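You operate a simulated robot arm through the tools that you are given. There is no shell and no other tool. Be economical: measure what you need, move in short steps, check, and stop when the job is done.

Carry out the task below with a simulated robot arm. There is one attempt and no reset: what you move stays moved.

## Task
Tare the open jar, fill it to 100 ml with plain water and weigh the water.
Fine: press tare once; leave the jar open on the pan, balance on; close the knob.
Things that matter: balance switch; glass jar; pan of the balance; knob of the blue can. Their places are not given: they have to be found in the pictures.

The check looks at the end state, three seconds after you hand in, the way a careful person would. Anything else that was tipped, shoved, dropped, spilled or broken makes it a failure.

## Robot
A 7-joint arm with a two-finger parallel gripper, fixed in place. Base frame: the origin is at the foot of the arm, x ahead of it, y to its left, z up; the work surface is at about z = 904. Readings come in mm, degrees, newtons and seconds.
With the tool pointing down near the work surface it reaches from about 240 to 680 mm from the base axis. Its first joint turns from -66.0 to 66.0 degrees. Payload 2.4 kg.
The TCP is the grasp point between the finger pads, 30 mm short of the fingertips. In the tool frame z runs along the fingers and y along their closing line. Largest opening 94 mm; finger width 28, thickness 10; the body of the gripper, 50 by 96 mm, starts 55 mm behind the TCP.
Orientation is told as [roll, pitch, yaw] about the base's x, y, z axes, in that order, counted from this pose: with the fingers straight down and closing along the base's y, the tool's x points along the base's -x, its y along +y and its z along -z.

## Interface
- The arm moves only by the tool nudge_tool. Its argument "motion" is a list of rows, each a list of 7 numbers: the turn, a rotation vector about the base's x, y, z in units of 5 degrees (1.0 is 5 degrees), then the shift along the base's x, y, z in units of 25 mm (1.0 is 25 mm), then the closure, from 0 (fully open) to 1 (shut). In form: [[ax, ay, az, tx, ty, tz, hand], ...]. A call has 1 to 12 rows; each row shifts and turns the commanded pose from where the row before left it. A call with a number of a shift or a turn outside -1 to 1 is refused whole. A row lasts 0.2 s, in which the tool goes at most 50 mm and 8.6 degrees; a call with a longer step from one row to the next is refused whole, and so is a gripper value outside its range. Where a pose cannot be reached the arm comes as near as it can. A force on the tool above 50 N (or 10 N above the force at the start of the call, whichever is more), or a blocked arm, ends the call early, and 0.2 s more pass. Each finger travels about 153 mm/s and halts on what it meets, pressing with about 39 N; the grip force reading is that of the motor and also rises with nothing between the fingers. The clock runs only during rows and for 0.2 s after the last one: add rows that do not move to give the fingers time. The reply holds the time, the measured pose of the TCP, the force on the tool along the base axes, the opening and the grip force, in the units named above and with some noise.
- Cameras (640 x 400 px; columns grow to the right, rows downward): "scene" is fixed at [56.3, 490.4, 1448.8]; the picture's right is [-0.53, -0.85, 0.00], its down [-0.44, 0.28, -0.85] and it looks along [0.72, -0.45, -0.52] (base axes); focal length 266 px, centre (320, 200). "wrist" rides on the gripper at [-37, 0, -58] in the tool frame; the picture's right is [0.00, -1.00, 0.00], its down [0.97, 0.00, -0.24] and it looks along [0.24, 0.00, 0.97] (tool axes); focal length 218 px, centre (320, 200).
- snapshot(camera): a new picture of that camera. It takes no simulated time.
- point_at(camera, pixels): for up to 12 pixels [column, row] of the newest picture of that camera ("zoom" is the newest enlarged one), the place [x, y, z] in the base frame of the surface seen there, good to about 2 mm. It takes no simulated time.
- zoom(camera, box): a new picture of the part [left, top, right, bottom] of that camera's present view, enlarged. It takes no simulated time.
- hand_in(): hands the job in; it is judged then, once.

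Go step by step. Measure first, check grasps and placings, and put right what went wrong. The budget is 80 turns and 38 pictures, counting those below and the enlarged ones. Unless the task says otherwise, let go and move clear before handing in, and close with one line.

The tools are called by a JSON object that holds its "api" and its "payload". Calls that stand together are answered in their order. nudge_tool: Moves the arm, as the interface text tells. Its arguments: {"type":"object","properties":{"motion":{"type":"array"}},"required":["motion"]} The other tools are called the same way: snapshot (camera) takes a picture; point_at (camera, pixels) gives the place of the surface under pixels of a picture; zoom (camera, box) takes an enlarged picture of a part of a camera's view; hand_in () hands the job in.

At the start:

```text
clock: 0.0
position: [319.0, 59.3, 1326.0]
tcp_rot: [0.0, 0.0, 0.0]
force: [-0.3, -0.4, -1.0]
opening: 94.0
finger_force: 0.0
```

scene: 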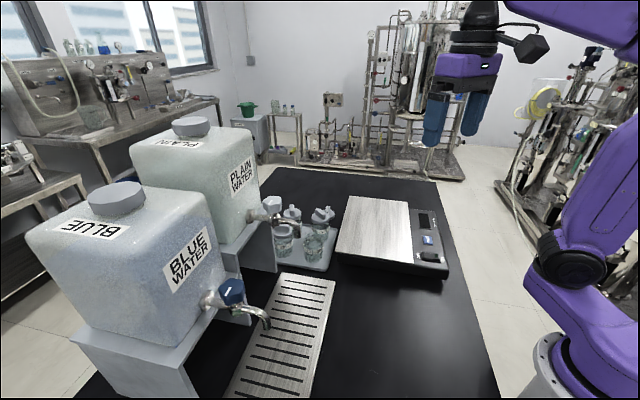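
wrist: 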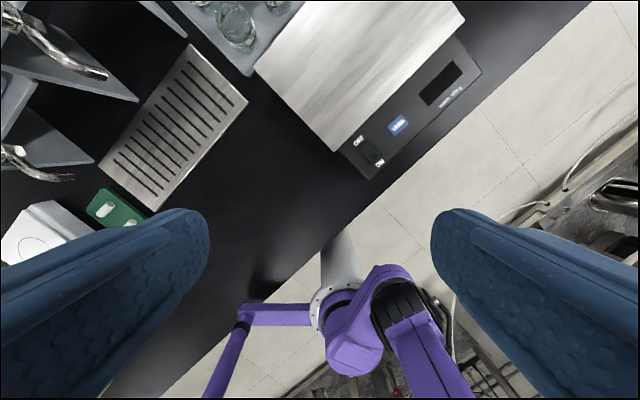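

The scene shows two cans with taps, plain (tap near 270,218) and blue (tap near 232,292), a tray of jars (near 310,235) and a balance (near 390,235). I'll enlarge the key areas.

{"api": "zoom", "payload": {"camera": "scene", "box": [240, 180, 350, 280]}}

{"api": "zoom", "payload": {"camera": "scene", "box": [380, 190, 470, 290]}}

{"api": "zoom", "payload": {"camera": "scene", "box": [180, 240, 340, 360]}}

```text
4.00 times, centred on (295, 230) of scene
```

zoom: 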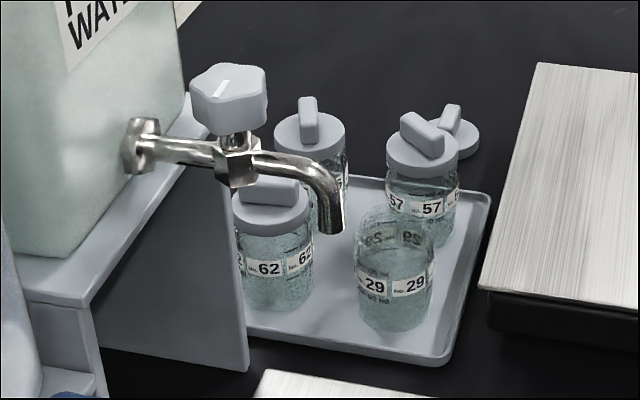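

```text
4.00 times, centred on (425, 240) of scene
```

zoom: 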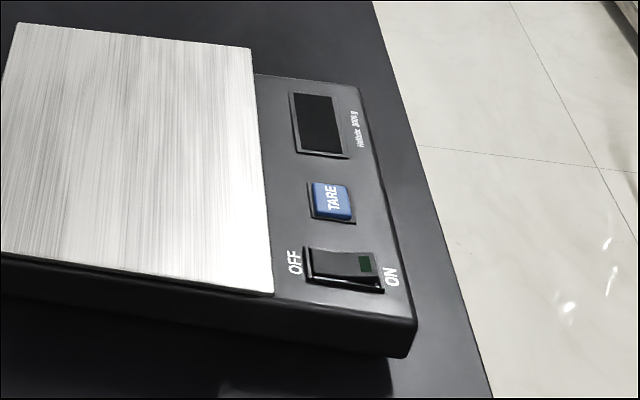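

```text
3.33 times, centred on (260, 300) of scene
```

zoom: 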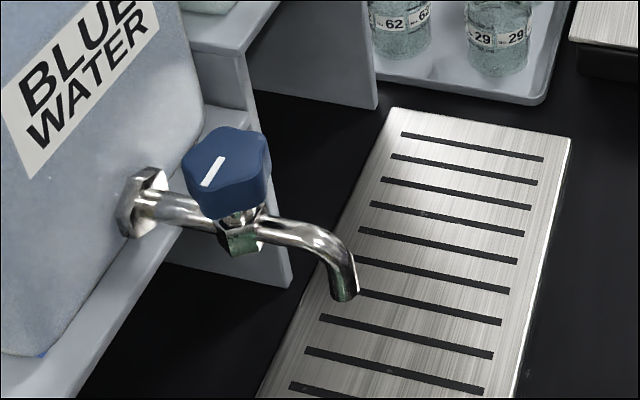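

Jar 29 (scene ~315,247) is the open one, and the balance looks off with a dark display. Next I measure spouts, knobs, jars and switch.

{"api": "snapshot", "payload": {"camera": "scene"}}

{"api": "point_at", "payload": {"camera": "scene", "pixels": [[272, 203], [293, 236], [276, 221], [314, 262], [235, 290], [267, 326], [281, 275], [334, 281], [262, 350], [316, 269], [305, 240], [253, 215]]}}

{"api": "point_at", "payload": {"camera": "scene", "pixels": [[349, 198], [407, 204], [411, 264], [337, 250], [428, 240], [425, 256], [434, 258], [423, 222], [446, 268], [292, 212], [322, 217], [316, 227]]}}

{"api": "zoom", "payload": {"camera": "wrist", "box": [160, 0, 480, 200]}}

```text
32 pictures are left
```

scene: 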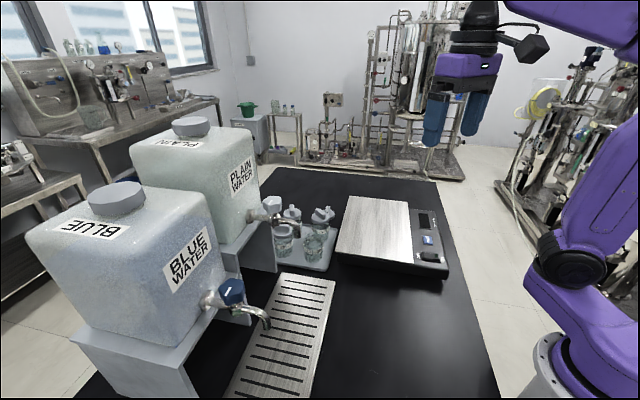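

```text
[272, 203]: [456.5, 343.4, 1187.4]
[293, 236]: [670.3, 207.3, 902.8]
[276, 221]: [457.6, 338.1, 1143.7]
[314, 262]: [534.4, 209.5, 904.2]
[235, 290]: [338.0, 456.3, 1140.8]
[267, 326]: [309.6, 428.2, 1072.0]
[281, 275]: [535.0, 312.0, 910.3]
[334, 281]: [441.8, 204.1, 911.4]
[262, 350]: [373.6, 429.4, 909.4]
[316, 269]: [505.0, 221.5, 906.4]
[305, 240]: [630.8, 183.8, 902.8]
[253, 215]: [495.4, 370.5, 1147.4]
```

```text
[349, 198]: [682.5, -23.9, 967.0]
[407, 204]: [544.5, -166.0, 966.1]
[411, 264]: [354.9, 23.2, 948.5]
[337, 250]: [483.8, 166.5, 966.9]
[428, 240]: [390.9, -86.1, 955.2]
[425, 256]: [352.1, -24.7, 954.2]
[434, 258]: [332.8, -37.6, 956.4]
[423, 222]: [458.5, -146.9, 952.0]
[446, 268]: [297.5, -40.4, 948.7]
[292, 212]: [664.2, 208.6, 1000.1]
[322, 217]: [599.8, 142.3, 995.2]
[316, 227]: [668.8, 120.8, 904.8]
```

```text
2.00 times, centred on (320, 100) of wrist
```

zoom: 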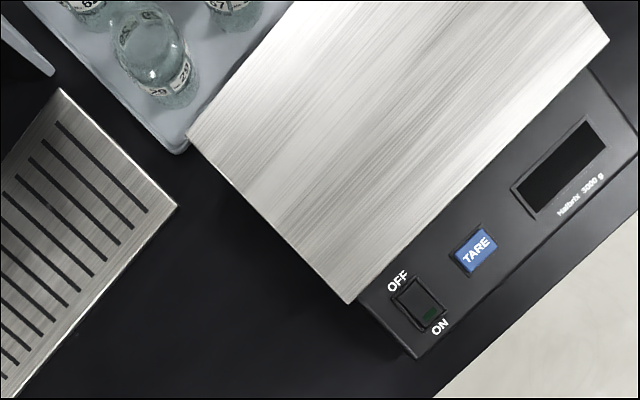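

The rocker and tare button are clear in the wrist zoom (418,303 and 475,250). I get precise places for these and the jar.

{"api": "point_at", "payload": {"camera": "zoom", "pixels": [[410, 292], [430, 314], [475, 250], [402, 296], [440, 325], [155, 28], [118, 40], [188, 40], [150, 45], [175, 105], [148, 8], [560, 165]]}}

{"api": "zoom", "payload": {"camera": "scene", "box": [290, 200, 350, 270]}}

```text
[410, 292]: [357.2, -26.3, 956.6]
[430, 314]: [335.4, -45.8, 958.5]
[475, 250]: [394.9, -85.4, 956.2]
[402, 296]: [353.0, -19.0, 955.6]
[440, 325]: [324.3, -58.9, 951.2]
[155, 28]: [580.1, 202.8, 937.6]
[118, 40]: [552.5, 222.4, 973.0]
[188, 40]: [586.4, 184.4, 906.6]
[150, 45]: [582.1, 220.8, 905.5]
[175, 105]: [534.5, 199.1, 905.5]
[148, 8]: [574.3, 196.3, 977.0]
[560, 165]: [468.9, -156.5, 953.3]
```

```text
5.71 times, centred on (320, 235) of scene
```

zoom: 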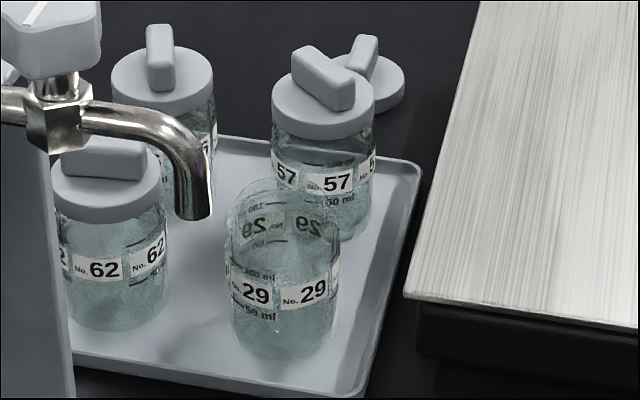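

I sample the jar's rim and label for its exact centre.

{"api": "point_at", "payload": {"camera": "zoom", "pixels": [[238, 285], [265, 297], [310, 291], [325, 285], [336, 270], [283, 181], [230, 215], [339, 215], [283, 345], [283, 360], [191, 216], [205, 210]]}}

```text
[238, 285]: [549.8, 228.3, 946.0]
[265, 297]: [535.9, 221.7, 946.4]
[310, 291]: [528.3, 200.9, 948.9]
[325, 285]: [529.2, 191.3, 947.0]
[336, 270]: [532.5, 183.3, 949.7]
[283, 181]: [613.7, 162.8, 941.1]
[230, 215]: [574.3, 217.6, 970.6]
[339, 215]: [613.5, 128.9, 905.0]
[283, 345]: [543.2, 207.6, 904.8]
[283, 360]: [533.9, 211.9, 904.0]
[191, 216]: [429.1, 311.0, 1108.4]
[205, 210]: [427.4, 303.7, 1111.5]
```

The jar's centre is about (558,199), radius about 31, rim at about 975; the spout (≈430,308,1108) hangs over the drip grid. Now I measure the plain knob against its can face.

{"api": "zoom", "payload": {"camera": "scene", "box": [225, 180, 315, 250]}}

{"api": "point_at", "payload": {"camera": "zoom", "pixels": [[290, 130], [345, 120], [325, 160], [285, 160], [380, 140], [360, 180], [330, 108], [375, 115], [240, 215], [170, 300], [475, 330], [180, 100]]}}

{"api": "point_at", "payload": {"camera": "scene", "pixels": [[240, 160], [240, 200], [225, 245], [256, 150], [258, 190], [190, 125], [165, 150], [250, 240], [272, 260], [205, 250], [262, 235], [220, 150]]}}

```text
5.71 times, centred on (270, 215) of scene
```

zoom: 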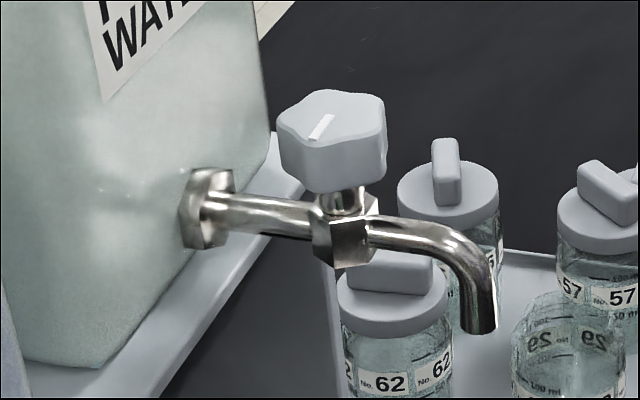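

```text
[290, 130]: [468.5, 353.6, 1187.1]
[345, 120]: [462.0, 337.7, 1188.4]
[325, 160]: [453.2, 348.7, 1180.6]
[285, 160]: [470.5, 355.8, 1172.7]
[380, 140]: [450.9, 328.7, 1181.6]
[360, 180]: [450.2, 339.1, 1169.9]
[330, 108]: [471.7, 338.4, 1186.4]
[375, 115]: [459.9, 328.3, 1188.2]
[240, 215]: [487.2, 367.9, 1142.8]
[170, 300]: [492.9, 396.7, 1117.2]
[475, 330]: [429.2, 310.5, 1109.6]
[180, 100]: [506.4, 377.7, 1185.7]
```

```text
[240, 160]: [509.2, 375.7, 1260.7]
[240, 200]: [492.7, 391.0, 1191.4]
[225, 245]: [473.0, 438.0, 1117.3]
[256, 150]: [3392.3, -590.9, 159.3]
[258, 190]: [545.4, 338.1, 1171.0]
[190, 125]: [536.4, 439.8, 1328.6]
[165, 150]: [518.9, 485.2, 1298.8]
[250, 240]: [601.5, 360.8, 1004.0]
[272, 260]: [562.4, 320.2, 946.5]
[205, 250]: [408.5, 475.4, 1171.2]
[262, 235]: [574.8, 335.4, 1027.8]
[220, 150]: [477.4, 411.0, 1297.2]
```

Plain tap: the knob axis is at about (461,341), z 1168–1188, 58 mm from the can face, with its stripe across the pipe (closed). First I bring the closed fingers above the ON end of the rocker (~333,-48), turned -45°.

{"api": "nudge_tool", "payload": {"motion": [[0, 0, -0.75, 0.0467, -0.357, -1, 1], [0, 0, -0.75, 0.0467, -0.357, -1, 1], [0, 0, -0.75, 0.0467, -0.357, -1, 1], [0, 0, -0.75, 0.0467, -0.357, -1, 1], [0, 0, -0.75, 0.0467, -0.357, -1, 1], [0, 0, -0.75, 0.0467, -0.357, -1, 1], [0, 0, -0.75, 0.0467, -0.357, -1, 1], [0, 0, -0.75, 0.0467, -0.357, -1, 1], [0, 0, -0.75, 0.0467, -0.357, -1, 1], [0, 0, -0.75, 0.0467, -0.357, -1, 1], [0, 0, -0.75, 0.0467, -0.357, -1, 1], [0, 0, -0.75, 0.0467, -0.357, -1, 1]]}}

```text
clock: 2.6
position: [334.8, -44.9, 1024.6]
tcp_rot: [0.0, 0.0, -45.1]
force: [-0.1, 0.1, 0.2]
opening: 0.1
finger_force: 32.6
```

The tool is above the rocker, with its tips at about 995. I descend in small steps to press ON, then go back up.

{"api": "nudge_tool", "payload": {"motion": [[0, 0, 0, -0.07, -0.12, -0.6, 1], [0, 0, 0, 0, 0, -0.6, 1], [0, 0, 0, 0, 0, -0.2, 1], [0, 0, 0, 0, 0, -0.1, 1], [0, 0, 0, 0, 0, -0.1, 1], [0, 0, 0, 0, 0, -0.1, 1]]}}

```text
clock: 3.9
position: [334.1, -49.1, 985.5]
tcp_rot: [0.1, -0.1, -44.9]
force: [-8.5, 1.4, 24.8]
opening: 0.0
finger_force: 32.7
stopped in row 6: the force on the tool passed its limit (the readings are from after the stop); the commanded pose is now the measured one
```

Contact came at tip height about 955 with 25 N. I lift off and look.

{"api": "nudge_tool", "payload": {"motion": [[0, 0, 0, 0, 0, 1, 1], [0, 0, 0, 0, 0, 1, 1], [0, 0, 0, 0, 0, 0.5, 1]]}}

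{"api": "zoom", "payload": {"camera": "scene", "box": [380, 190, 470, 290]}}

```text
clock: 4.7
position: [334.6, -48.3, 1049.7]
tcp_rot: [0.2, -0.1, -44.9]
force: [-0.5, -0.6, 0.0]
opening: 0.0
finger_force: 33.3
```

```text
4.00 times, centred on (425, 240) of scene
```

zoom: 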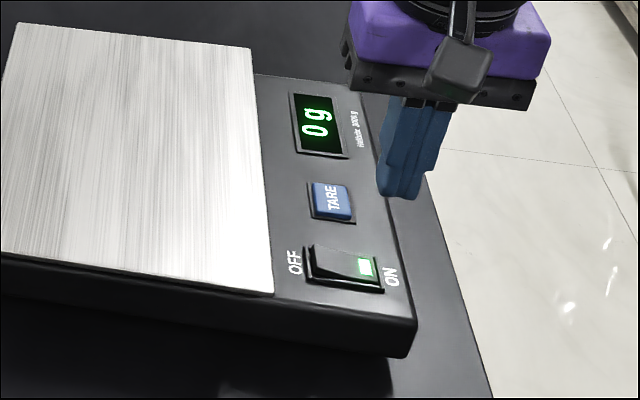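

The balance is on and shows 0 g. Now I open the hand, straighten the yaw and travel high to above jar 29.

{"api": "nudge_tool", "payload": {"motion": [[0, 0, 0.75, 0, 0, 1, 0.17], [0, 0, 0.75, 0, 0, 1, 0.17], [0, 0, 0.75, 0.896, 0.992, 0.4, 0.17], [0, 0, 0.75, 0.896, 0.992, 0, 0.17], [0, 0, 0.75, 0.896, 0.992, 0, 0.17], [0, 0, 0.75, 0.896, 0.992, 0, 0.17], [0, 0, 0.75, 0.896, 0.992, 0, 0.17], [0, 0, 0.75, 0.896, 0.992, 0, 0.17], [0, 0, 0.75, 0.896, 0.992, 0, 0.17], [0, 0, 0.75, 0.896, 0.992, 0, 0.17], [0, 0, 0.75, 0.896, 0.992, 0, 0.17], [0, 0, 0.75, 0.896, 0.992, 0, 0.17]]}}

{"api": "snapshot", "payload": {"camera": "wrist"}}

```text
clock: 7.3
position: [558.1, 198.2, 1108.7]
tcp_rot: [0.1, -0.1, 0.1]
force: [-0.9, 0.5, 0.8]
opening: 78.0
finger_force: 0.1
```

```text
27 pictures are left
```

wrist: 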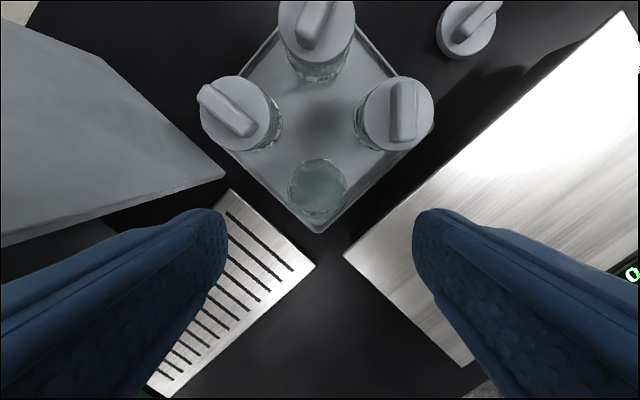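

The jar is centred between the fingers (rim ~317,183). I confirm its rim and the neighbouring lids.

{"api": "point_at", "payload": {"camera": "wrist", "pixels": [[289, 183], [346, 183], [317, 158], [317, 210], [203, 105], [275, 115], [357, 115], [432, 115], [395, 78], [395, 148], [238, 78], [240, 148]]}}

{"api": "zoom", "payload": {"camera": "wrist", "box": [260, 130, 380, 240]}}

```text
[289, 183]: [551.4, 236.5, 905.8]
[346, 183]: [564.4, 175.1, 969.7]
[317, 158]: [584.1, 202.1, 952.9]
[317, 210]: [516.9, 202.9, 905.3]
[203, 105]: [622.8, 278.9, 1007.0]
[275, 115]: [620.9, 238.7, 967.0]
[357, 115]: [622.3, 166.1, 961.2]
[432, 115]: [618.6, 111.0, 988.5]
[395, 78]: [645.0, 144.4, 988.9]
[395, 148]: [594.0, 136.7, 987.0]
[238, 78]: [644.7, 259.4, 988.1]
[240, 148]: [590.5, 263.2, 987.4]
```

```text
3.64 times, centred on (320, 185) of wrist
```

zoom: 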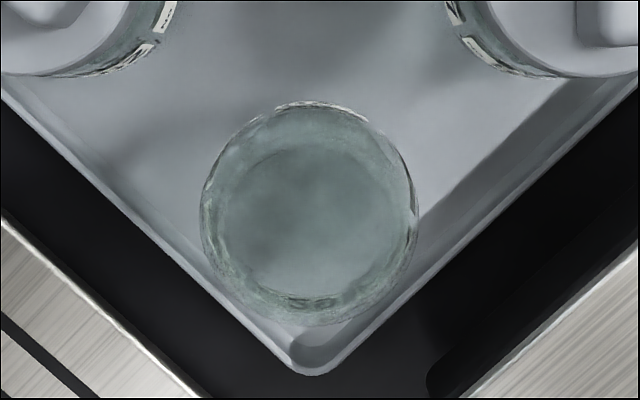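

The jar is at about (560,200) and the neighbours at (619,140) and (618,260), so the fingers clear them. I descend to z≈956.

{"api": "nudge_tool", "payload": {"motion": [[0, 0, 0, 0.06, 0.08, -1, 0.17], [0, 0, 0, 0, 0, -1, 0.17], [0, 0, 0, 0, 0, -1, 0.17], [0, 0, 0, 0, 0, -1, 0.17], [0, 0, 0, 0, 0, -1, 0.17], [0, 0, 0, 0, 0, -0.7, 0.17], [0, 0, 0, 0, 0, -0.4, 0.17]]}}

```text
clock: 8.9
position: [558.7, 200.3, 956.3]
tcp_rot: [0.3, -0.1, 0.2]
force: [-0.4, 0.2, 0.3]
opening: 78.0
finger_force: 0.1
```

At grasp height with no contact. I close on the jar.

{"api": "nudge_tool", "payload": {"motion": [[0, 0, 0, 0, 0, 0, 0.28], [0, 0, 0, 0, 0, 0, 0.34], [0, 0, 0, 0, 0, 0, 0.42], [0, 0, 0, 0, 0, 0, 0.42], [0, 0, 0, 0, 0, 0, 0.42]]}}

```text
clock: 10.1
position: [558.1, 201.3, 954.9]
tcp_rot: [0.2, -0.2, 0.1]
force: [-0.4, 0.8, 0.5]
opening: 57.2
finger_force: 39.4
```

The jar is gripped (opening 57, 39 N). I lift it 110 mm and carry it over the pan centre.

{"api": "nudge_tool", "payload": {"motion": [[0, 0, 0, 0, 0, 0.6, 0.42], [0, 0, 0, 0, 0, 1, 0.42], [0, 0, 0, 0, 0, 1, 0.42], [0, 0, 0, 0, 0, 1, 0.42], [0, 0, 0, 0, 0, 0.8, 0.42], [0, 0, 0, -0.4, -1, 0, 0.42], [0, 0, 0, -0.4, -1, 0, 0.42], [0, 0, 0, -0.4, -1, 0, 0.42], [0, 0, 0, -0.4, -1, 0, 0.42], [0, 0, 0, -0.4, -1, 0, 0.42], [0, 0, 0, -0.2, -1, 0, 0.42], [0, 0, 0, 0, -1, 0, 0.42]]}}

{"api": "snapshot", "payload": {"camera": "scene"}}

```text
clock: 12.7
position: [505.1, 24.9, 1067.0]
tcp_rot: [0.2, -0.1, 0.1]
force: [0.2, 0.3, -1.0]
opening: 56.9
finger_force: 39.2
```

```text
25 pictures are left
```

scene: 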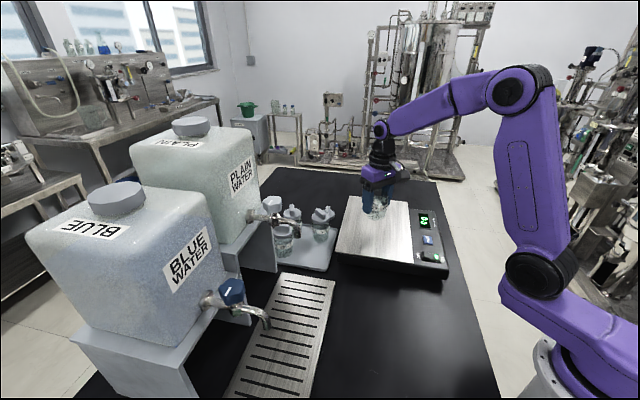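

The jar hangs over the pan near (375,210). I lower it gently until contact.

{"api": "nudge_tool", "payload": {"motion": [[0, 0, 0, 0, -0.5, -0.6, 0.42], [0, 0, 0, 0, 0, -0.6, 0.42], [0, 0, 0, 0, 0, -0.4, 0.42], [0, 0, 0, 0, 0, -0.2, 0.42], [0, 0, 0, 0, 0, -0.08, 0.42], [0, 0, 0, 0, 0, -0.08, 0.42]]}}

```text
clock: 14.1
position: [504.7, 12.3, 1016.9]
tcp_rot: [0.2, -0.2, 0.1]
force: [-5.6, 0.1, 14.7]
opening: 57.2
finger_force: 39.4
```

Contact is felt (15 N), so the jar stands on the pan. I let go and rise.

{"api": "nudge_tool", "payload": {"motion": [[0, 0, 0, 0, 0, 0.03, 0.38], [0, 0, 0, 0, 0, 0, 0.3], [0, 0, 0, 0, 0, 0, 0.17], [0, 0, 0, 0, 0, 0, 0.17], [0, 0, 0, 0, 0, 1, 0.17], [0, 0, 0, 0, 0, 1, 0.17], [0, 0, 0, 0, 0, 1, 0.17], [0, 0, 0, 0, 0, 1, 0.17]]}}

{"api": "zoom", "payload": {"camera": "scene", "box": [340, 180, 460, 280]}}

```text
clock: 15.9
position: [505.2, 14.6, 1117.0]
tcp_rot: [0.1, -0.1, 0.0]
force: [0.3, -0.4, 0.1]
opening: 77.9
finger_force: 0.0
```

```text
4.00 times, centred on (400, 230) of scene
```

zoom: 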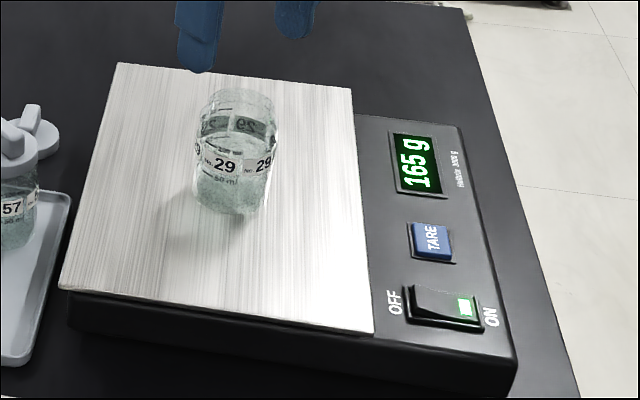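

165 g shows with the jar on the pan. Now I move over the tare button (395,-85,956) with closed fingers, aligned at -45°.

{"api": "nudge_tool", "payload": {"motion": [[0, 0, -0.9, -0.733, -0.667, 0, 0.17], [0, 0, -0.9, -0.733, -0.667, 0, 0.17], [0, 0, -0.9, -0.733, -0.667, 0, 0.5], [0, 0, -0.9, -0.733, -0.667, 0, 1], [0, 0, -0.9, -0.733, -0.667, 0, 1], [0, 0, -0.9, -0.733, -0.667, 0, 1], [0, 0, -0.9, 0, 0, -1, 1], [0, 0, -0.9, 0, 0, -1, 1], [0, 0, -0.9, 0, 0, -1, 1], [0, 0, -0.9, 0, 0, -0.7, 1], [0, 0, 0, 0, 0, 0, 1]]}}

```text
clock: 18.3
position: [392.7, -87.4, 1023.1]
tcp_rot: [0.0, -0.1, -45.0]
force: [-0.3, -0.4, -0.2]
opening: 0.0
finger_force: 33.4
```

Above the button with tips at 993. One steady press, then I rise.

{"api": "nudge_tool", "payload": {"motion": [[0, 0, 0, 0.08, 0.07, -0.6, 1], [0, 0, 0, 0, 0, -0.6, 1], [0, 0, 0, 0, 0, -0.15, 1], [0, 0, 0, 0, 0, -0.1, 1], [0, 0, 0, 0, 0, -0.1, 1], [0, 0, 0, 0, 0, -0.1, 1]]}}

```text
clock: 19.7
position: [397.1, -84.9, 983.7]
tcp_rot: [0.1, -0.1, -45.0]
force: [-1.6, 0.6, 2.5]
opening: 0.0
finger_force: 32.9
```

Only 2.5 N so far at tip 954; I check the display before pressing further.

{"api": "zoom", "payload": {"camera": "scene", "box": [380, 190, 470, 290]}}

```text
4.00 times, centred on (425, 240) of scene
```

zoom: 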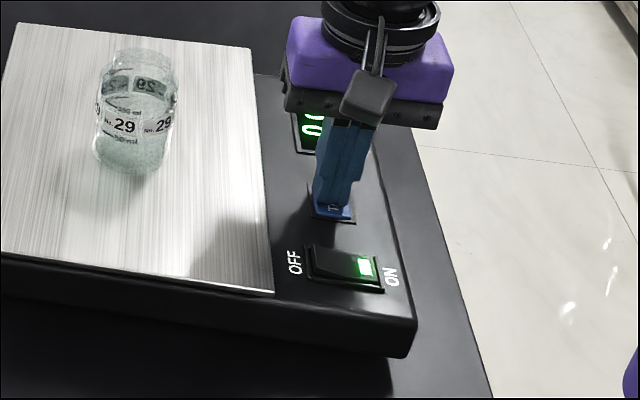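

The visible digits look like 0 g. I rise and return above the jar, opening the hand.

{"api": "nudge_tool", "payload": {"motion": [[0, 0, 0, 0, 0, 0.5, 1], [0, 0, 0, 0, 0, 1, 1], [0, 0, 0.9, 0, 0, 1, 1], [0, 0, 0.9, 0, 0, 1, 1], [0, 0, 0.9, 0, 0, 1, 0.5], [0, 0, 0.9, 0, 0, 1, 0.17], [0, 0, 0.9, 0.72, 0.65, 0, 0.17], [0, 0, 0.9, 0.72, 0.65, 0, 0.17], [0, 0, 0.9, 0.72, 0.65, 0, 0.17], [0, 0, 0.9, 0.72, 0.65, 0, 0.17], [0, 0, 0.9, 0.72, 0.65, 0, 0.17], [0, 0, 0.9, 0.72, 0.65, 0, 0.17]]}}

{"api": "zoom", "payload": {"camera": "scene", "box": [340, 180, 460, 280]}}

```text
clock: 22.3
position: [503.0, 12.1, 1120.4]
tcp_rot: [0.1, -0.1, 0.2]
force: [-0.7, -0.3, 0.2]
opening: 77.6
finger_force: 0.1
```

```text
4.00 times, centred on (400, 230) of scene
```

zoom: 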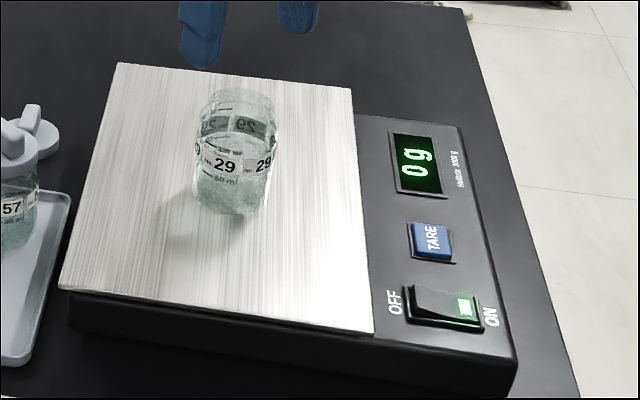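

Tared: 0 g with the jar on. Since the spout hangs over the fill place, I'll regrasp the jar with the tool tilted 45° (hand towards the robot) so it can go under the spout. I tilt first, high up.

{"api": "nudge_tool", "payload": {"motion": [[0, -0.9, 0, 0.01, 0, 0, 0.17], [0, -0.9, 0, 0.01, 0, 0, 0.17], [0, -0.9, 0, 0.01, 0, 0, 0.17], [0, -0.9, 0, 0.01, 0, 0, 0.17], [0, -0.9, 0, 0.01, 0, 0, 0.17], [0, -0.9, 0, 0.01, 0, 0, 0.17], [0, -0.9, 0, 0.01, 0, 0, 0.17], [0, -0.9, 0, 0.01, 0, 0, 0.17], [0, -0.9, 0, 0, 0, 0, 0.17], [0, -0.9, 0, 0, 0, 0, 0.17], [0, 0, 0, 0, 0, 0, 0.17]]}}

{"api": "snapshot", "payload": {"camera": "wrist"}}

```text
clock: 24.7
position: [505.9, 11.7, 1122.1]
tcp_rot: [0.2, -45.2, 0.1]
force: [0.2, -0.7, 0.1]
opening: 78.2
finger_force: 0.2
```

```text
21 pictures are left
```

wrist: 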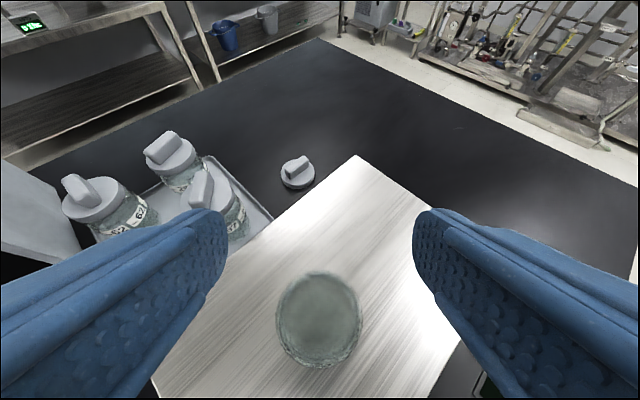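

The jar is centred between the tilted fingers (col 319). I descend and grip.

{"api": "nudge_tool", "payload": {"motion": [[0, 0, 0, 0, 0, -1, 0.17], [0, 0, 0, 0, 0, -1, 0.17], [0, 0, 0, 0, 0, -1, 0.17], [0, 0, 0, 0, 0, -0.8, 0.17], [0, 0, 0, 0, 0, -0.5, 0.17], [0, 0, 0, 0, 0, 0, 0.28], [0, 0, 0, 0, 0, 0, 0.34], [0, 0, 0, 0, 0, 0, 0.42], [0, 0, 0, 0, 0, 0, 0.42], [0, 0, 0, 0, 0, 0, 0.42]]}}

```text
clock: 26.9
position: [506.4, 12.6, 1014.1]
tcp_rot: [0.1, -45.1, 0.1]
force: [0.3, 0.0, -0.3]
opening: 59.0
finger_force: 38.8
```

Gripped (59 mm). I lift, then carry the jar off the pan to (400,230) while yawing +40°.

{"api": "nudge_tool", "payload": {"motion": [[0, 0, 0, 0, 0, 0.62, 0.42], [0, 0, 0, 0, 0, 0.62, 0.42], [0, 0, 0.889, -0.471, 0.966, 0, 0.42], [0, 0, 0.889, -0.471, 0.966, 0, 0.42], [0, 0, 0.889, -0.471, 0.966, 0, 0.42], [0, 0, 0.889, -0.471, 0.966, 0, 0.42], [0, 0, 0.889, -0.471, 0.966, 0, 0.42], [0, 0, 0.889, -0.471, 0.966, 0, 0.42], [0, 0, 0.889, -0.471, 0.966, 0, 0.42], [0, 0, 0.889, -0.471, 0.966, 0, 0.42], [0, 0, 0.889, -0.471, 0.966, 0, 0.42], [0, 0, 0, 0, 0, 0, 0.42]]}}

{"api": "snapshot", "payload": {"camera": "scene"}}

```text
clock: 29.5
position: [398.8, 228.5, 1045.3]
tcp_rot: [0.1, -45.1, 40.2]
force: [-0.1, 0.6, -1.6]
opening: 59.1
finger_force: 38.8
```

```text
20 pictures are left
```

scene: 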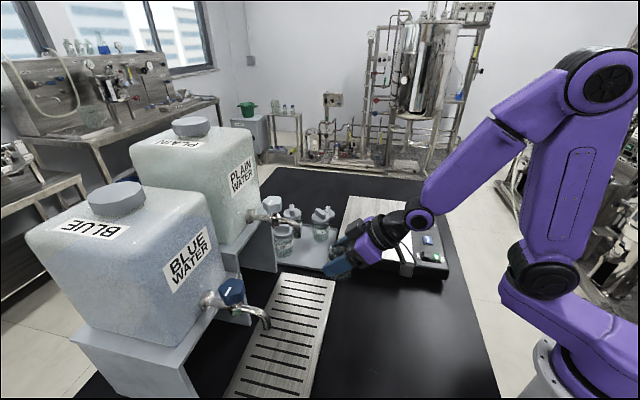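

The pose looks clear. I lower to about 972 and slide in under the spout at (432,307).

{"api": "nudge_tool", "payload": {"motion": [[0, 0, 0, 0, 0, -1, 0.42], [0, 0, 0, 0, 0, -1, 0.42], [0, 0, 0, 0, 0, -0.9, 0.42], [0, 0, 0, 0.33, 0.785, 0, 0.42], [0, 0, 0, 0.33, 0.785, 0, 0.42], [0, 0, 0, 0.33, 0.785, 0, 0.42], [0, 0, 0, 0.33, 0.785, 0, 0.42], [0, 0, 0, 0, 0, -0.2, 0.42], [0, 0, 0, 0, 0, 0, 0.42]]}}

{"api": "zoom", "payload": {"camera": "scene", "box": [220, 180, 380, 320]}}

{"api": "snapshot", "payload": {"camera": "wrist"}}

```text
clock: 31.5
position: [431.3, 308.3, 966.7]
tcp_rot: [0.1, -45.1, 40.1]
force: [-0.2, -0.5, -1.6]
opening: 59.3
finger_force: 39.0
```

```text
2.86 times, centred on (300, 250) of scene
```

zoom: 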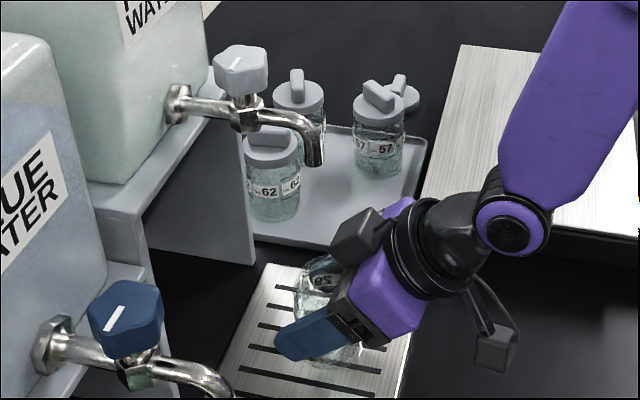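

```text
18 pictures are left
```

wrist: 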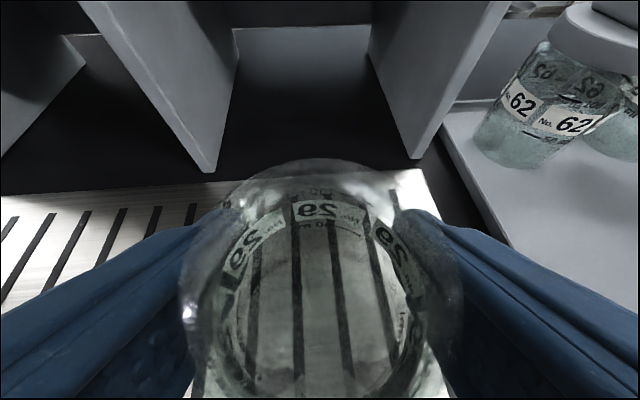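

The jar is above the grid under the spout. I lower it onto the grid until contact.

{"api": "nudge_tool", "payload": {"motion": [[0, 0, 0, 0.03, -0.04, -0.2, 0.42], [0, 0, 0, 0, 0, -0.1, 0.42], [0, 0, 0, 0, 0, -0.06, 0.42], [0, 0, 0, 0, 0, -0.06, 0.42]]}}

```text
clock: 32.5
position: [433.6, 306.0, 956.0]
tcp_rot: [0.1, -45.3, 40.2]
force: [-2.3, -0.9, 6.5]
opening: 59.3
finger_force: 39.1
```

Contact (6.5 N). I release and withdraw backwards along the tool axis, then check the placing.

{"api": "nudge_tool", "payload": {"motion": [[0, 0, 0, 0, 0, 0, 0.36], [0, 0, 0, 0, 0, 0, 0.28], [0, 0, 0, 0, 0, 0, 0.15], [0, 0, 0, 0, 0, 0, 0.15], [0, 0, 0, -0.54, -0.45, 0.7, 0.15], [0, 0, 0, -0.54, -0.45, 0.7, 0.15], [0, 0, 0, -0.54, -0.45, 0.7, 0.15], [0, 0, 0, -0.54, -0.45, 0.7, 0.15], [0, 0, 0, -0.54, -0.45, 0.7, 0.15], [0, 0, 0, -0.54, -0.45, 0.7, 0.15]]}}

{"api": "zoom", "payload": {"camera": "scene", "box": [230, 190, 350, 310]}}

```text
clock: 34.7
position: [351.6, 241.5, 1061.4]
tcp_rot: [0.0, -45.1, 40.2]
force: [0.0, 0.2, -0.7]
opening: 79.7
finger_force: 0.0
```

```text
3.33 times, centred on (290, 250) of scene
```

zoom: 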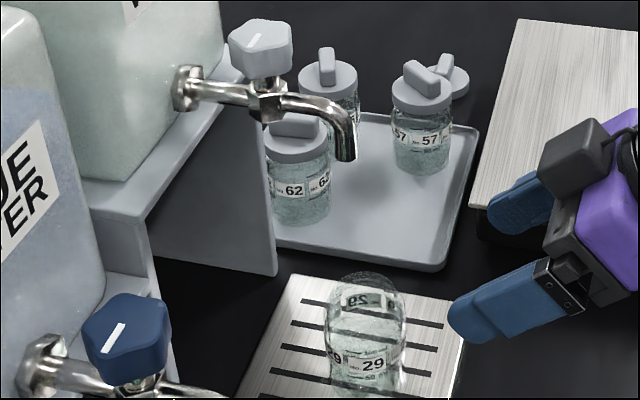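

The jar appears near (367,335) in the zoom, perhaps slightly off the spout line (346,158). I measure both.

{"api": "point_at", "payload": {"camera": "zoom", "pixels": [[345, 362], [372, 364], [390, 355], [402, 350], [333, 357], [360, 384], [338, 160], [346, 162], [355, 158], [346, 150], [328, 290], [407, 290]]}}

```text
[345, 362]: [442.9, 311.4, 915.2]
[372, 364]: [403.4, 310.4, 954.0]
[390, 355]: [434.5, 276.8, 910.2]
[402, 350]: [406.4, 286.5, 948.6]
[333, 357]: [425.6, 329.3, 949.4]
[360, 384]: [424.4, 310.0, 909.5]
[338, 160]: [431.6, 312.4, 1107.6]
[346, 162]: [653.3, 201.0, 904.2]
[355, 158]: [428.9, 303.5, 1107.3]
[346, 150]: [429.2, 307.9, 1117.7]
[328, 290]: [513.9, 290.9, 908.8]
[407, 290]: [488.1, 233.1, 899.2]
```

Jar centre ≈(430,302), spout ≈(433,306): the stream will fall inside the rim. Now I raise the hand, undo the tilt, and begin yawing so the wrist camera stays clear of the can.

{"api": "nudge_tool", "payload": {"motion": [[-0.58, 0.69, 0, 0, 0, 0.8, 0.4], [-0.58, 0.69, 0, 0, 0, 0.8, 0.4], [-0.58, 0.69, 0, 0, 0, 0.8, 0.4], [-0.58, 0.69, 0, 0, 0, 0.8, 0.4], [-0.58, 0.69, 0, 0, 0, 0.8, 0.4], [-0.58, 0.69, 0, 0, 0, 0.8, 0.4], [-0.58, 0.69, 0, 0, 0, 0.8, 0.4], [-0.58, 0.69, 0, 0, 0, 0.8, 0.4], [-0.58, 0.69, 0, 0, 0, 0.8, 0.4], [-0.58, 0.69, 0, 0, 0, 0.8, 0.4], [0, 0, -1, 0, 0, 0, 0.4], [0, 0, -1, 0, 0, 0, 0.4]]}}

{"api": "nudge_tool", "payload": {"motion": [[0, 0, -1, 0, 0, 0, 0.4], [0, 0, -1, 0, 0, 0, 0.4], [0, 0, -1, 0, 0, 0, 0.4], [0, 0, -1, 0, 0, 0, 0.4], [0, 0, -1, 0, 0, 0, 0.4], [0, 0, -1, 0, 0, 0, 0.4], [0, 0, -1, 0, 0, 0, 0.4], [0, 0, -1, 0, 0, 0, 0.4], [0, 0, -1, 0, 0, 0, 0.4], [0, 0, -1, 0, 0, 0, 0.4]]}}

{"api": "nudge_tool", "payload": {"motion": [[0, 0, -1, 0, 0, 0, 0.4], [0, 0, -1, 0, 0, 0, 0.4], [0, 0, -1, 0, 0, 0, 0.4], [0, 0, -1, 0, 0, 0, 0.4], [0, 0, -1, 0, 0, 0, 0.4], [0, 0, -1, 0, 0, 0, 0.4], [0, 0, -1, 0, 0, 0, 0.4], [0, 0, -1, 0, 0, 0, 0.4], [0, 0, -1, 0, 0, 0, 0.4]]}}

```text
clock: 37.3
position: [288.2, 252.3, 1121.8]
tcp_rot: [-2.7, -19.7, 29.9]
force: [-0.3, -0.4, -0.7]
opening: 56.6
finger_force: 0.0
out of reach, approached as far as the arm can: row 1, 2, 3, 5, 6, 7, 8, 9, 10
```

```text
clock: 39.5
position: [288.5, 254.2, 1123.0]
tcp_rot: [-2.8, -19.8, -20.0]
force: [-0.1, 0.3, 1.0]
opening: 56.4
finger_force: 0.1
```

```text
clock: 41.5
position: [287.9, 252.6, 1123.0]
tcp_rot: [-2.8, -19.9, -65.1]
force: [-0.5, 1.1, 0.0]
opening: 56.5
finger_force: 0.0
```

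The arm could not do the rise and untilt fully (still 20° tilted at (288,253,1123)). I finish untilting while moving outward and up to (380,230,1250), clear of the tap.

{"api": "nudge_tool", "payload": {"motion": [[0.64, 0.197, 0, 0.61, -0.15, 0.85, 0.4], [0.64, 0.197, 0, 0.61, -0.15, 0.85, 0.4], [0.64, 0.197, 0, 0.61, -0.15, 0.85, 0.4], [0.64, 0.197, 0, 0.61, -0.15, 0.85, 0.4], [0.64, 0.197, 0, 0.61, -0.15, 0.85, 0.4], [0.64, 0.197, 0, 0.61, -0.15, 0.85, 0.4], [0, 0, 0, 0, 0, 0, 0.4]]}}

{"api": "snapshot", "payload": {"camera": "scene"}}

```text
clock: 43.1
position: [297.4, 251.1, 1136.5]
tcp_rot: [-2.4, -17.5, -65.1]
force: [0.0, 0.4, 0.8]
opening: 56.5
finger_force: 0.0
out of reach, approached as far as the arm can: row 1, 2, 3, 4, 5, 6
```

```text
16 pictures are left
```

scene: 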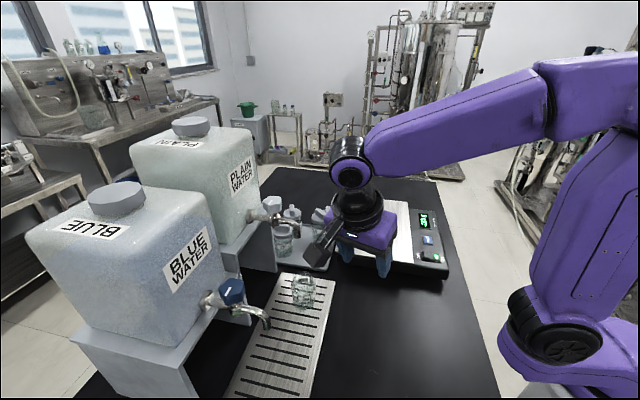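

The arm seems to be at a joint limit in this posture. I try moving outward only, without turning, to see what frees it.

{"api": "nudge_tool", "payload": {"motion": [[0, 0, 0, 0.8, -0.6, 0, 0.4], [0, 0, 0, 0.8, -0.6, 0, 0.4], [0, 0, 0, 0.8, -0.6, 0, 0.4], [0, 0, 0, 0.8, -0.6, 0, 0.4]]}}

```text
clock: 44.1
position: [378.6, 191.5, 1137.3]
tcp_rot: [-2.5, -17.6, -65.0]
force: [0.0, -0.9, 0.7]
opening: 56.7
finger_force: 0.0
```

Free again. Now the rest of the untilt on the spot.

{"api": "nudge_tool", "payload": {"motion": [[0.85, 0.26, 0, 0.2, 0, 0, 0.4], [0.85, 0.26, 0, 0.2, 0, 0, 0.4], [0.85, 0.26, 0, 0.2, 0, 0, 0.4], [0.85, 0.26, 0, 0.2, 0, 0, 0.4], [0, 0, 0, 0, 0, 0, 0.4]]}}

```text
clock: 45.3
position: [381.2, 191.8, 1136.1]
tcp_rot: [-2.2, -15.4, -65.2]
force: [0.5, 0.0, -0.2]
opening: 56.4
finger_force: 0.1
out of reach, approached as far as the arm can: row 2, 3, 4
```

Untilting is still blocked here. I go back towards the region where vertical posture worked before, (490,50,1130), and untilt there; jar and tap are not on that path.

{"api": "nudge_tool", "payload": {"motion": [[0, 0, 0, 0.7, -0.9, 0.2, 0.4], [0, 0, 0, 0.7, -0.9, 0.2, 0.4], [0, 0, 0, 0.7, -0.9, 0, 0.4], [0, 0, 0, 0.7, -0.9, 0, 0.4], [0, 0, 0, 0.7, -0.9, 0, 0.4], [0, 0, 0, 0.7, -0.9, 0, 0.4], [0.75, 0.23, 0, 0, 0, 0, 0.4], [0.75, 0.23, 0, 0, 0, 0, 0.4], [0.75, 0.23, 0, 0, 0, 0, 0.4], [0.75, 0.23, 0, 0, 0, 0, 0.4], [0, 0, 0, 0, 0, 0, 0.4]]}}

```text
clock: 47.7
position: [484.8, 55.7, 1145.7]
tcp_rot: [-2.1, -15.4, -65.2]
force: [0.3, -0.7, 0.6]
opening: 56.3
finger_force: 0.1
out of reach, approached as far as the arm can: row 7, 8, 9, 10
```

Still blocked at 15°, so the limit is likely in the wrist at this yaw. I yaw back to near 0 and try again.

{"api": "nudge_tool", "payload": {"motion": [[0, 0, 1, 0, 0, 0, 0.4], [0, 0, 1, 0, 0, 0, 0.4], [0, 0, 1, 0, 0, 0, 0.4], [0, 0, 1, 0, 0, 0, 0.4], [0, 0, 1, 0, 0, 0, 0.4], [0, 0, 1, 0, 0, 0, 0.4], [0, 0, 1, 0, 0, 0, 0.4], [0, 0, 1, 0, 0, 0, 0.4], [0, 0, 1, 0, 0, 0, 0.4], [0, 0, 1, 0, 0, 0, 0.4], [0, 0, 1, 0, 0, 0, 0.4], [0, 0, 1, 0, 0, 0, 0.4]]}}

{"api": "nudge_tool", "payload": {"motion": [[0.1, 0.75, 0, 0, 0, 0, 0.4], [0.1, 0.75, 0, 0, 0, 0, 0.4], [0.1, 0.75, 0, 0, 0, 0, 0.4], [0.1, 0.75, 0, 0, 0, 0, 0.4], [0, 0, 0, 0, 0, 0, 0.4]]}}

```text
clock: 50.3
position: [390.1, 112.2, 1112.7]
tcp_rot: [-2.3, -15.7, -5.0]
force: [-0.1, 0.9, -0.2]
opening: 56.5
finger_force: 0.1
out of reach, approached as far as the arm can: row 7, 8, 9, 10, 11, 12
```

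```text
clock: 51.5
position: [389.9, 111.0, 1113.1]
tcp_rot: [-2.4, -15.8, -5.2]
force: [-0.3, -0.2, -0.5]
opening: 56.5
finger_force: 0.1
out of reach, approached as far as the arm can: row 1, 2, 3, 4
```

The arm's wrist branch seems wound from the tilted phase. I retrace: tilt back to -45° while going to (505,12,1120), where the tilt originally worked, then untilt there.

{"api": "nudge_tool", "payload": {"motion": [[0, -0.75, 0, 0.55, -0.48, 0.04, 0.4], [0, -0.75, 0, 0.55, -0.48, 0.04, 0.4], [0, -0.75, 0, 0.55, -0.48, 0.04, 0.4], [0, -0.75, 0, 0.55, -0.48, 0.04, 0.4], [0, -0.75, 0, 0.55, -0.48, 0.04, 0.4], [0, -0.75, 0, 0.55, -0.48, 0.04, 0.4], [0, -0.75, 0, 0.55, -0.48, 0.04, 0.4], [0, -0.75, 0, 0.55, -0.48, 0.04, 0.4], [0.05, 0, 0.1, 0, 0, 0, 0.4]]}}

{"api": "snapshot", "payload": {"camera": "scene"}}

```text
clock: 53.5
position: [501.1, 17.1, 1121.9]
tcp_rot: [1.8, -45.4, -6.8]
force: [-0.5, 0.2, -0.2]
opening: 56.3
finger_force: 0.1
```

```text
15 pictures are left
```

scene: 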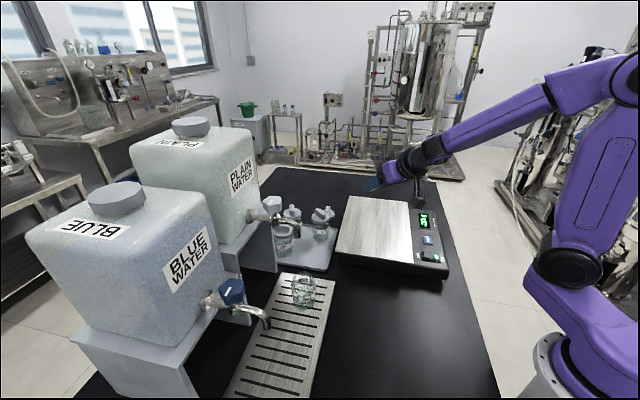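

Hand is almost in line with the forearm here (a wrist singularity), which explains it. I untilt now.

{"api": "nudge_tool", "payload": {"motion": [[0, 0.9, 0, 0, 0, 0, 0.4], [0, 0.9, 0, 0, 0, 0, 0.4], [0, 0.9, 0, 0, 0, 0, 0.4], [0, 0.9, 0, 0, 0, 0, 0.4], [0, 0.9, 0, 0, 0, 0, 0.4], [0, 0.9, 0, 0, 0, 0, 0.4], [0, 0.9, 0, 0, 0, 0, 0.4], [0, 0.9, 0, 0, 0, 0, 0.4], [0, 0.9, 0, 0, 0, 0, 0.4], [0, 0.9, 0, 0, 0, 0, 0.4], [0, 0, 0, 0, 0, 0, 0.4]]}}

```text
clock: 55.9
position: [487.7, 27.8, 1116.8]
tcp_rot: [-1.5, -22.0, -5.1]
force: [0.0, 0.6, -0.4]
opening: 56.7
finger_force: 0.3
out of reach, approached as far as the arm can: row 6, 7, 8, 9, 10
```

The wrist is in the flipped branch. To unflip, I swing the hand out to the left (+yaw), pitch it up past the forearm line, yaw back, then pitch straight down, all in free space above the balance.

{"api": "nudge_tool", "payload": {"motion": [[0, -1, 0, 0, 0, 0.4, 0.4], [0, -1, 0, 0, 0, 0.4, 0.4], [0, 0, 1, 0, 0, 0.4, 0.4], [0, 0, 1, 0, 0, 0.4, 0.4], [0, 0, 1, 0, 0, 0, 0.4], [0, 0, 1, 0, 0, 0, 0.4], [0, 0, 1, 0, 0, 0, 0.4], [0, 0, 1, 0, 0, 0, 0.4], [0.42, -0.906, 0, 0, 0, 0, 0.4], [0.42, -0.906, 0, 0, 0, 0, 0.4], [0.42, -0.906, 0, 0, 0, 0, 0.4], [0.42, -0.906, 0, 0, 0, 0, 0.4]]}}

{"api": "nudge_tool", "payload": {"motion": [[0.42, -0.906, 0, 0, 0, 0, 0.4], [0.42, -0.906, 0, 0, 0, 0, 0.4], [0.42, -0.906, 0, 0, 0, 0, 0.4], [0.42, -0.906, 0, 0, 0, 0, 0.4], [0.42, -0.906, 0, 0, 0, 0, 0.4], [0.42, -0.906, 0, 0, 0, 0, 0.4], [0, 0, -1, 0, 0, 0, 0.4], [0, 0, -1, 0, 0, 0, 0.4], [0, 0, -1, 0, 0, 0, 0.4], [0, 0, -1, 0, 0, 0, 0.4], [0, 0, -1, 0, 0, 0, 0.4]]}}

```text
clock: 58.5
position: [458.3, 56.7, 1137.4]
tcp_rot: [3.1, -52.3, 12.3]
force: [0.1, 0.9, -0.5]
opening: 56.4
finger_force: 0.0
out of reach, approached as far as the arm can: row 5, 6, 7, 8
```

```text
clock: 60.9
position: [460.2, 55.9, 1138.2]
tcp_rot: [39.4, -80.1, -47.1]
force: [0.0, 0.6, 0.6]
opening: 56.2
finger_force: 0.1
```

The hand now points nearly horizontal, azimuth about -7°, above the forearm line. I align it with the arm's radial direction (+14° yaw) and pitch straight down.

{"api": "nudge_tool", "payload": {"motion": [[0, 0, 0.93, 0, 0, 0, 0.4], [0, 0, 0.93, 0, 0, 0, 0.4], [0, 0, 0.93, 0, 0, 0, 0.4], [-0.12, 0.993, 0, 0, 0, 0, 0.4], [-0.12, 0.993, 0, 0, 0, 0, 0.4], [-0.12, 0.993, 0, 0, 0, 0, 0.4], [-0.12, 0.993, 0, 0, 0, 0, 0.4], [-0.12, 0.993, 0, 0, 0, 0, 0.4], [-0.12, 0.993, 0, 0, 0, 0, 0.4], [-0.12, 0.993, 0, 0, 0, 0, 0.4], [-0.12, 0.993, 0, 0, 0, 0, 0.4], [-0.12, 0.993, 0, 0, 0, 0, 0.4]]}}

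{"api": "nudge_tool", "payload": {"motion": [[-0.12, 0.993, 0, 0, 0, 0, 0.4], [-0.12, 0.993, 0, 0, 0, 0, 0.4], [-0.12, 0.993, 0, 0, 0, 0, 0.4], [-0.12, 0.993, 0, 0, 0, 0, 0.4], [-0.12, 0.993, 0, 0, 0, 0, 0.4], [0, 0, 0, 0, 0, 0, 0.4]]}}

```text
clock: 63.5
position: [460.5, 58.1, 1138.9]
tcp_rot: [4.6, -36.9, -1.1]
force: [0.1, 0.0, -0.1]
opening: 56.4
finger_force: 0.1
```

```text
clock: 64.9
position: [444.5, 72.2, 1132.1]
tcp_rot: [2.8, -25.6, -0.3]
force: [0.0, -0.6, 0.3]
opening: 56.2
finger_force: 0.1
out of reach, approached as far as the arm can: row 2, 3, 4, 5
```

Still flipped; yaw-left is what blocks, so the unwinding must go by the right side. I yaw right about 45°, pitch up there, yaw back to radial, then pitch down.

{"api": "nudge_tool", "payload": {"motion": [[0, -1, 0, 0.2, 0, 0, 0.4], [0, -1, 0, 0.2, 0, 0, 0.4], [0, 0, -1, 0.2, 0, 0, 0.4], [0, 0, -1, 0.2, 0, 0, 0.4], [0, 0, -1, 0, 0, 0, 0.4], [0, 0, -1, 0, 0, 0, 0.4], [0, 0, -1, 0, 0, 0, 0.4], [0, 0, -1, 0, 0, 0, 0.4], [0, 0, -1, 0, 0, 0, 0.4], [0, 0, -1, 0, 0, 0, 0.4], [0, 0, -1, 0, 0, 0, 0.4]]}}

{"api": "nudge_tool", "payload": {"motion": [[-0.7, -0.7, 0, 0, 0, 0, 0.4], [-0.7, -0.7, 0, 0, 0, 0, 0.4], [-0.7, -0.7, 0, 0, 0, 0, 0.4], [-0.7, -0.7, 0, 0, 0, 0, 0.4], [-0.7, -0.7, 0, 0, 0, 0, 0.4], [-0.7, -0.7, 0, 0, 0, 0, 0.4], [-0.7, -0.7, 0, 0, 0, 0, 0.4], [-0.7, -0.7, 0, 0, 0, 0, 0.4], [-0.7, -0.7, 0, 0, 0, 0, 0.4]]}}

```text
clock: 67.3
position: [464.1, 71.1, 1131.2]
tcp_rot: [2.9, -35.7, -45.3]
force: [0.2, 0.0, -0.3]
opening: 56.4
finger_force: 0.1
```

```text
clock: 69.3
position: [463.1, 71.4, 1131.5]
tcp_rot: [4.3, -80.2, -46.6]
force: [0.7, -0.1, -0.3]
opening: 56.6
finger_force: 0.1
```

No block. Now I yaw back to the radial direction.

{"api": "nudge_tool", "payload": {"motion": [[0, 0, 1, 0, 0, 0, 0.4], [0, 0, 1, 0, 0, 0, 0.4], [0, 0, 1, 0, 0, 0, 0.4], [0, 0, 1, 0, 0, 0, 0.4], [0, 0, 1, 0, 0, 0, 0.4], [0, 0, 1, 0, 0, 0, 0.4], [0, 0, 1, 0, 0, 0, 0.4], [0, 0, 1, 0, 0, 0, 0.4], [0, 0, 1, 0, 0, 0, 0.4], [0, 0, 1, 0, 0, 0, 0.4], [0, 0, 1, 0, 0, 0, 0.4]]}}

{"api": "nudge_tool", "payload": {"motion": [[-0.15, 0.98, 0, 0, 0, 0, 0.4], [-0.15, 0.98, 0, 0, 0, 0, 0.4], [-0.15, 0.98, 0, 0, 0, 0, 0.4], [-0.15, 0.98, 0, 0, 0, 0, 0.4], [-0.15, 0.98, 0, 0, 0, 0, 0.4], [-0.15, 0.98, 0, 0, 0, 0, 0.4], [-0.15, 0.98, 0, 0, 0, 0, 0.4], [-0.15, 0.98, 0, 0, 0, 0, 0.4], [-0.15, 0.98, 0, 0, 0, 0, 0.4], [-0.15, 0.98, 0, 0, 0, 0, 0.4], [-0.15, 0.98, 0, 0, 0, 0, 0.4], [-0.15, 0.98, 0, 0, 0, 0, 0.4]]}}

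{"api": "nudge_tool", "payload": {"motion": [[-0.15, 0.98, 0, 0, 0, 0, 0.4], [-0.15, 0.98, 0, 0, 0, 0, 0.4], [-0.15, 0.98, 0, 0, 0, 0, 0.4], [-0.15, 0.98, 0, 0, 0, 0, 0.4], [0, 0, 0, 0, 0, 0, 0.4]]}}

```text
clock: 71.7
position: [463.9, 72.2, 1131.4]
tcp_rot: [4.1, -80.1, 8.6]
force: [-0.2, 1.2, -0.2]
opening: 56.7
finger_force: 0.0
```

```text
clock: 74.3
position: [464.4, 71.2, 1131.7]
tcp_rot: [3.9, -20.4, 8.8]
force: [-1.2, 0.0, -0.1]
opening: 56.4
finger_force: 0.1
```

```text
clock: 75.5
position: [464.2, 72.5, 1132.6]
tcp_rot: [3.9, -0.7, 8.7]
force: [0.5, 0.5, -0.5]
opening: 56.4
finger_force: 0.0
```

Unflipped: the tool is vertical again. I correct the small roll, rise to about 1258 and yaw to -65°.

{"api": "nudge_tool", "payload": {"motion": [[-0.77, 0.02, 0, 0, 0, 1, 0.4], [0, 0, -1, 0, 0, 1, 0.4], [0, 0, -1, 0, 0, 1, 0.4], [0, 0, -1, 0, 0, 1, 0.4], [0, 0, -1, 0, 0, 1, 0.4], [0, 0, -1, 0, 0, 0, 0.4], [0, 0, -1, 0, 0, 0, 0.4], [0, 0, -1, 0, 0, 0, 0.4], [0, 0, -1, 0, 0, 0, 0.4], [0, 0, -1, 0, 0, 0, 0.4], [0, 0, -1, 0, 0, 0, 0.4], [0, 0, -1, 0, 0, 0, 0.4]]}}

{"api": "nudge_tool", "payload": {"motion": [[0, 0, -0.9, 0, 0.9, 0, 0.4], [0, 0, -0.9, 0, 0.9, 0, 0.4], [0, 0, -0.9, 0, 0.9, 0, 0.4], [0, 0, -0.9, 0, 0.9, 0, 0.4], [0, 0, 0, 0, 0.9, 0, 0.4], [0, 0, 0, 0, 0.9, 0, 0.4], [0, 0, 0, 0, 0.9, 0, 0.4], [0, 0, 0, 0, 0.9, 0, 0.4], [0, 0, 0, 0, 0, 0, 0.4]]}}

```text
clock: 78.1
position: [462.6, 71.3, 1256.4]
tcp_rot: [0.2, -0.1, -46.4]
force: [-0.9, 0.5, -0.8]
opening: 56.3
finger_force: 0.1
```

```text
clock: 80.1
position: [463.0, 252.4, 1257.3]
tcp_rot: [0.2, 0.0, -64.3]
force: [0.8, -0.7, -0.3]
opening: 56.5
finger_force: 0.0
```

I continue to above the knob (461,341) at z≈1257 and look with the wrist camera.

{"api": "nudge_tool", "payload": {"motion": [[0, 0, -0.15, 0, 0.9, 0, 0.4], [0, 0, 0, 0, 0.9, 0, 0.4], [0, 0, 0, 0, 0.9, 0, 0.4], [0, 0, 0, -0.06, 0.84, 0, 0.4], [0, 0, 0, 0, 0, 0, 0.4]]}}

{"api": "snapshot", "payload": {"camera": "wrist"}}

```text
clock: 81.3
position: [463.3, 342.4, 1256.7]
tcp_rot: [0.1, -0.1, -65.0]
force: [-0.1, 0.6, -0.5]
opening: 56.6
finger_force: 0.2
```

```text
14 pictures are left
```

wrist: 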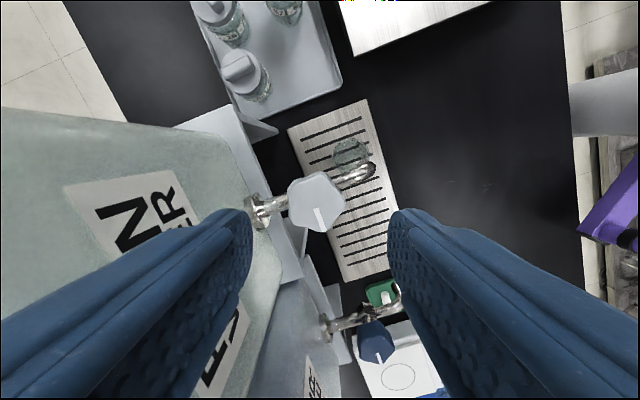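

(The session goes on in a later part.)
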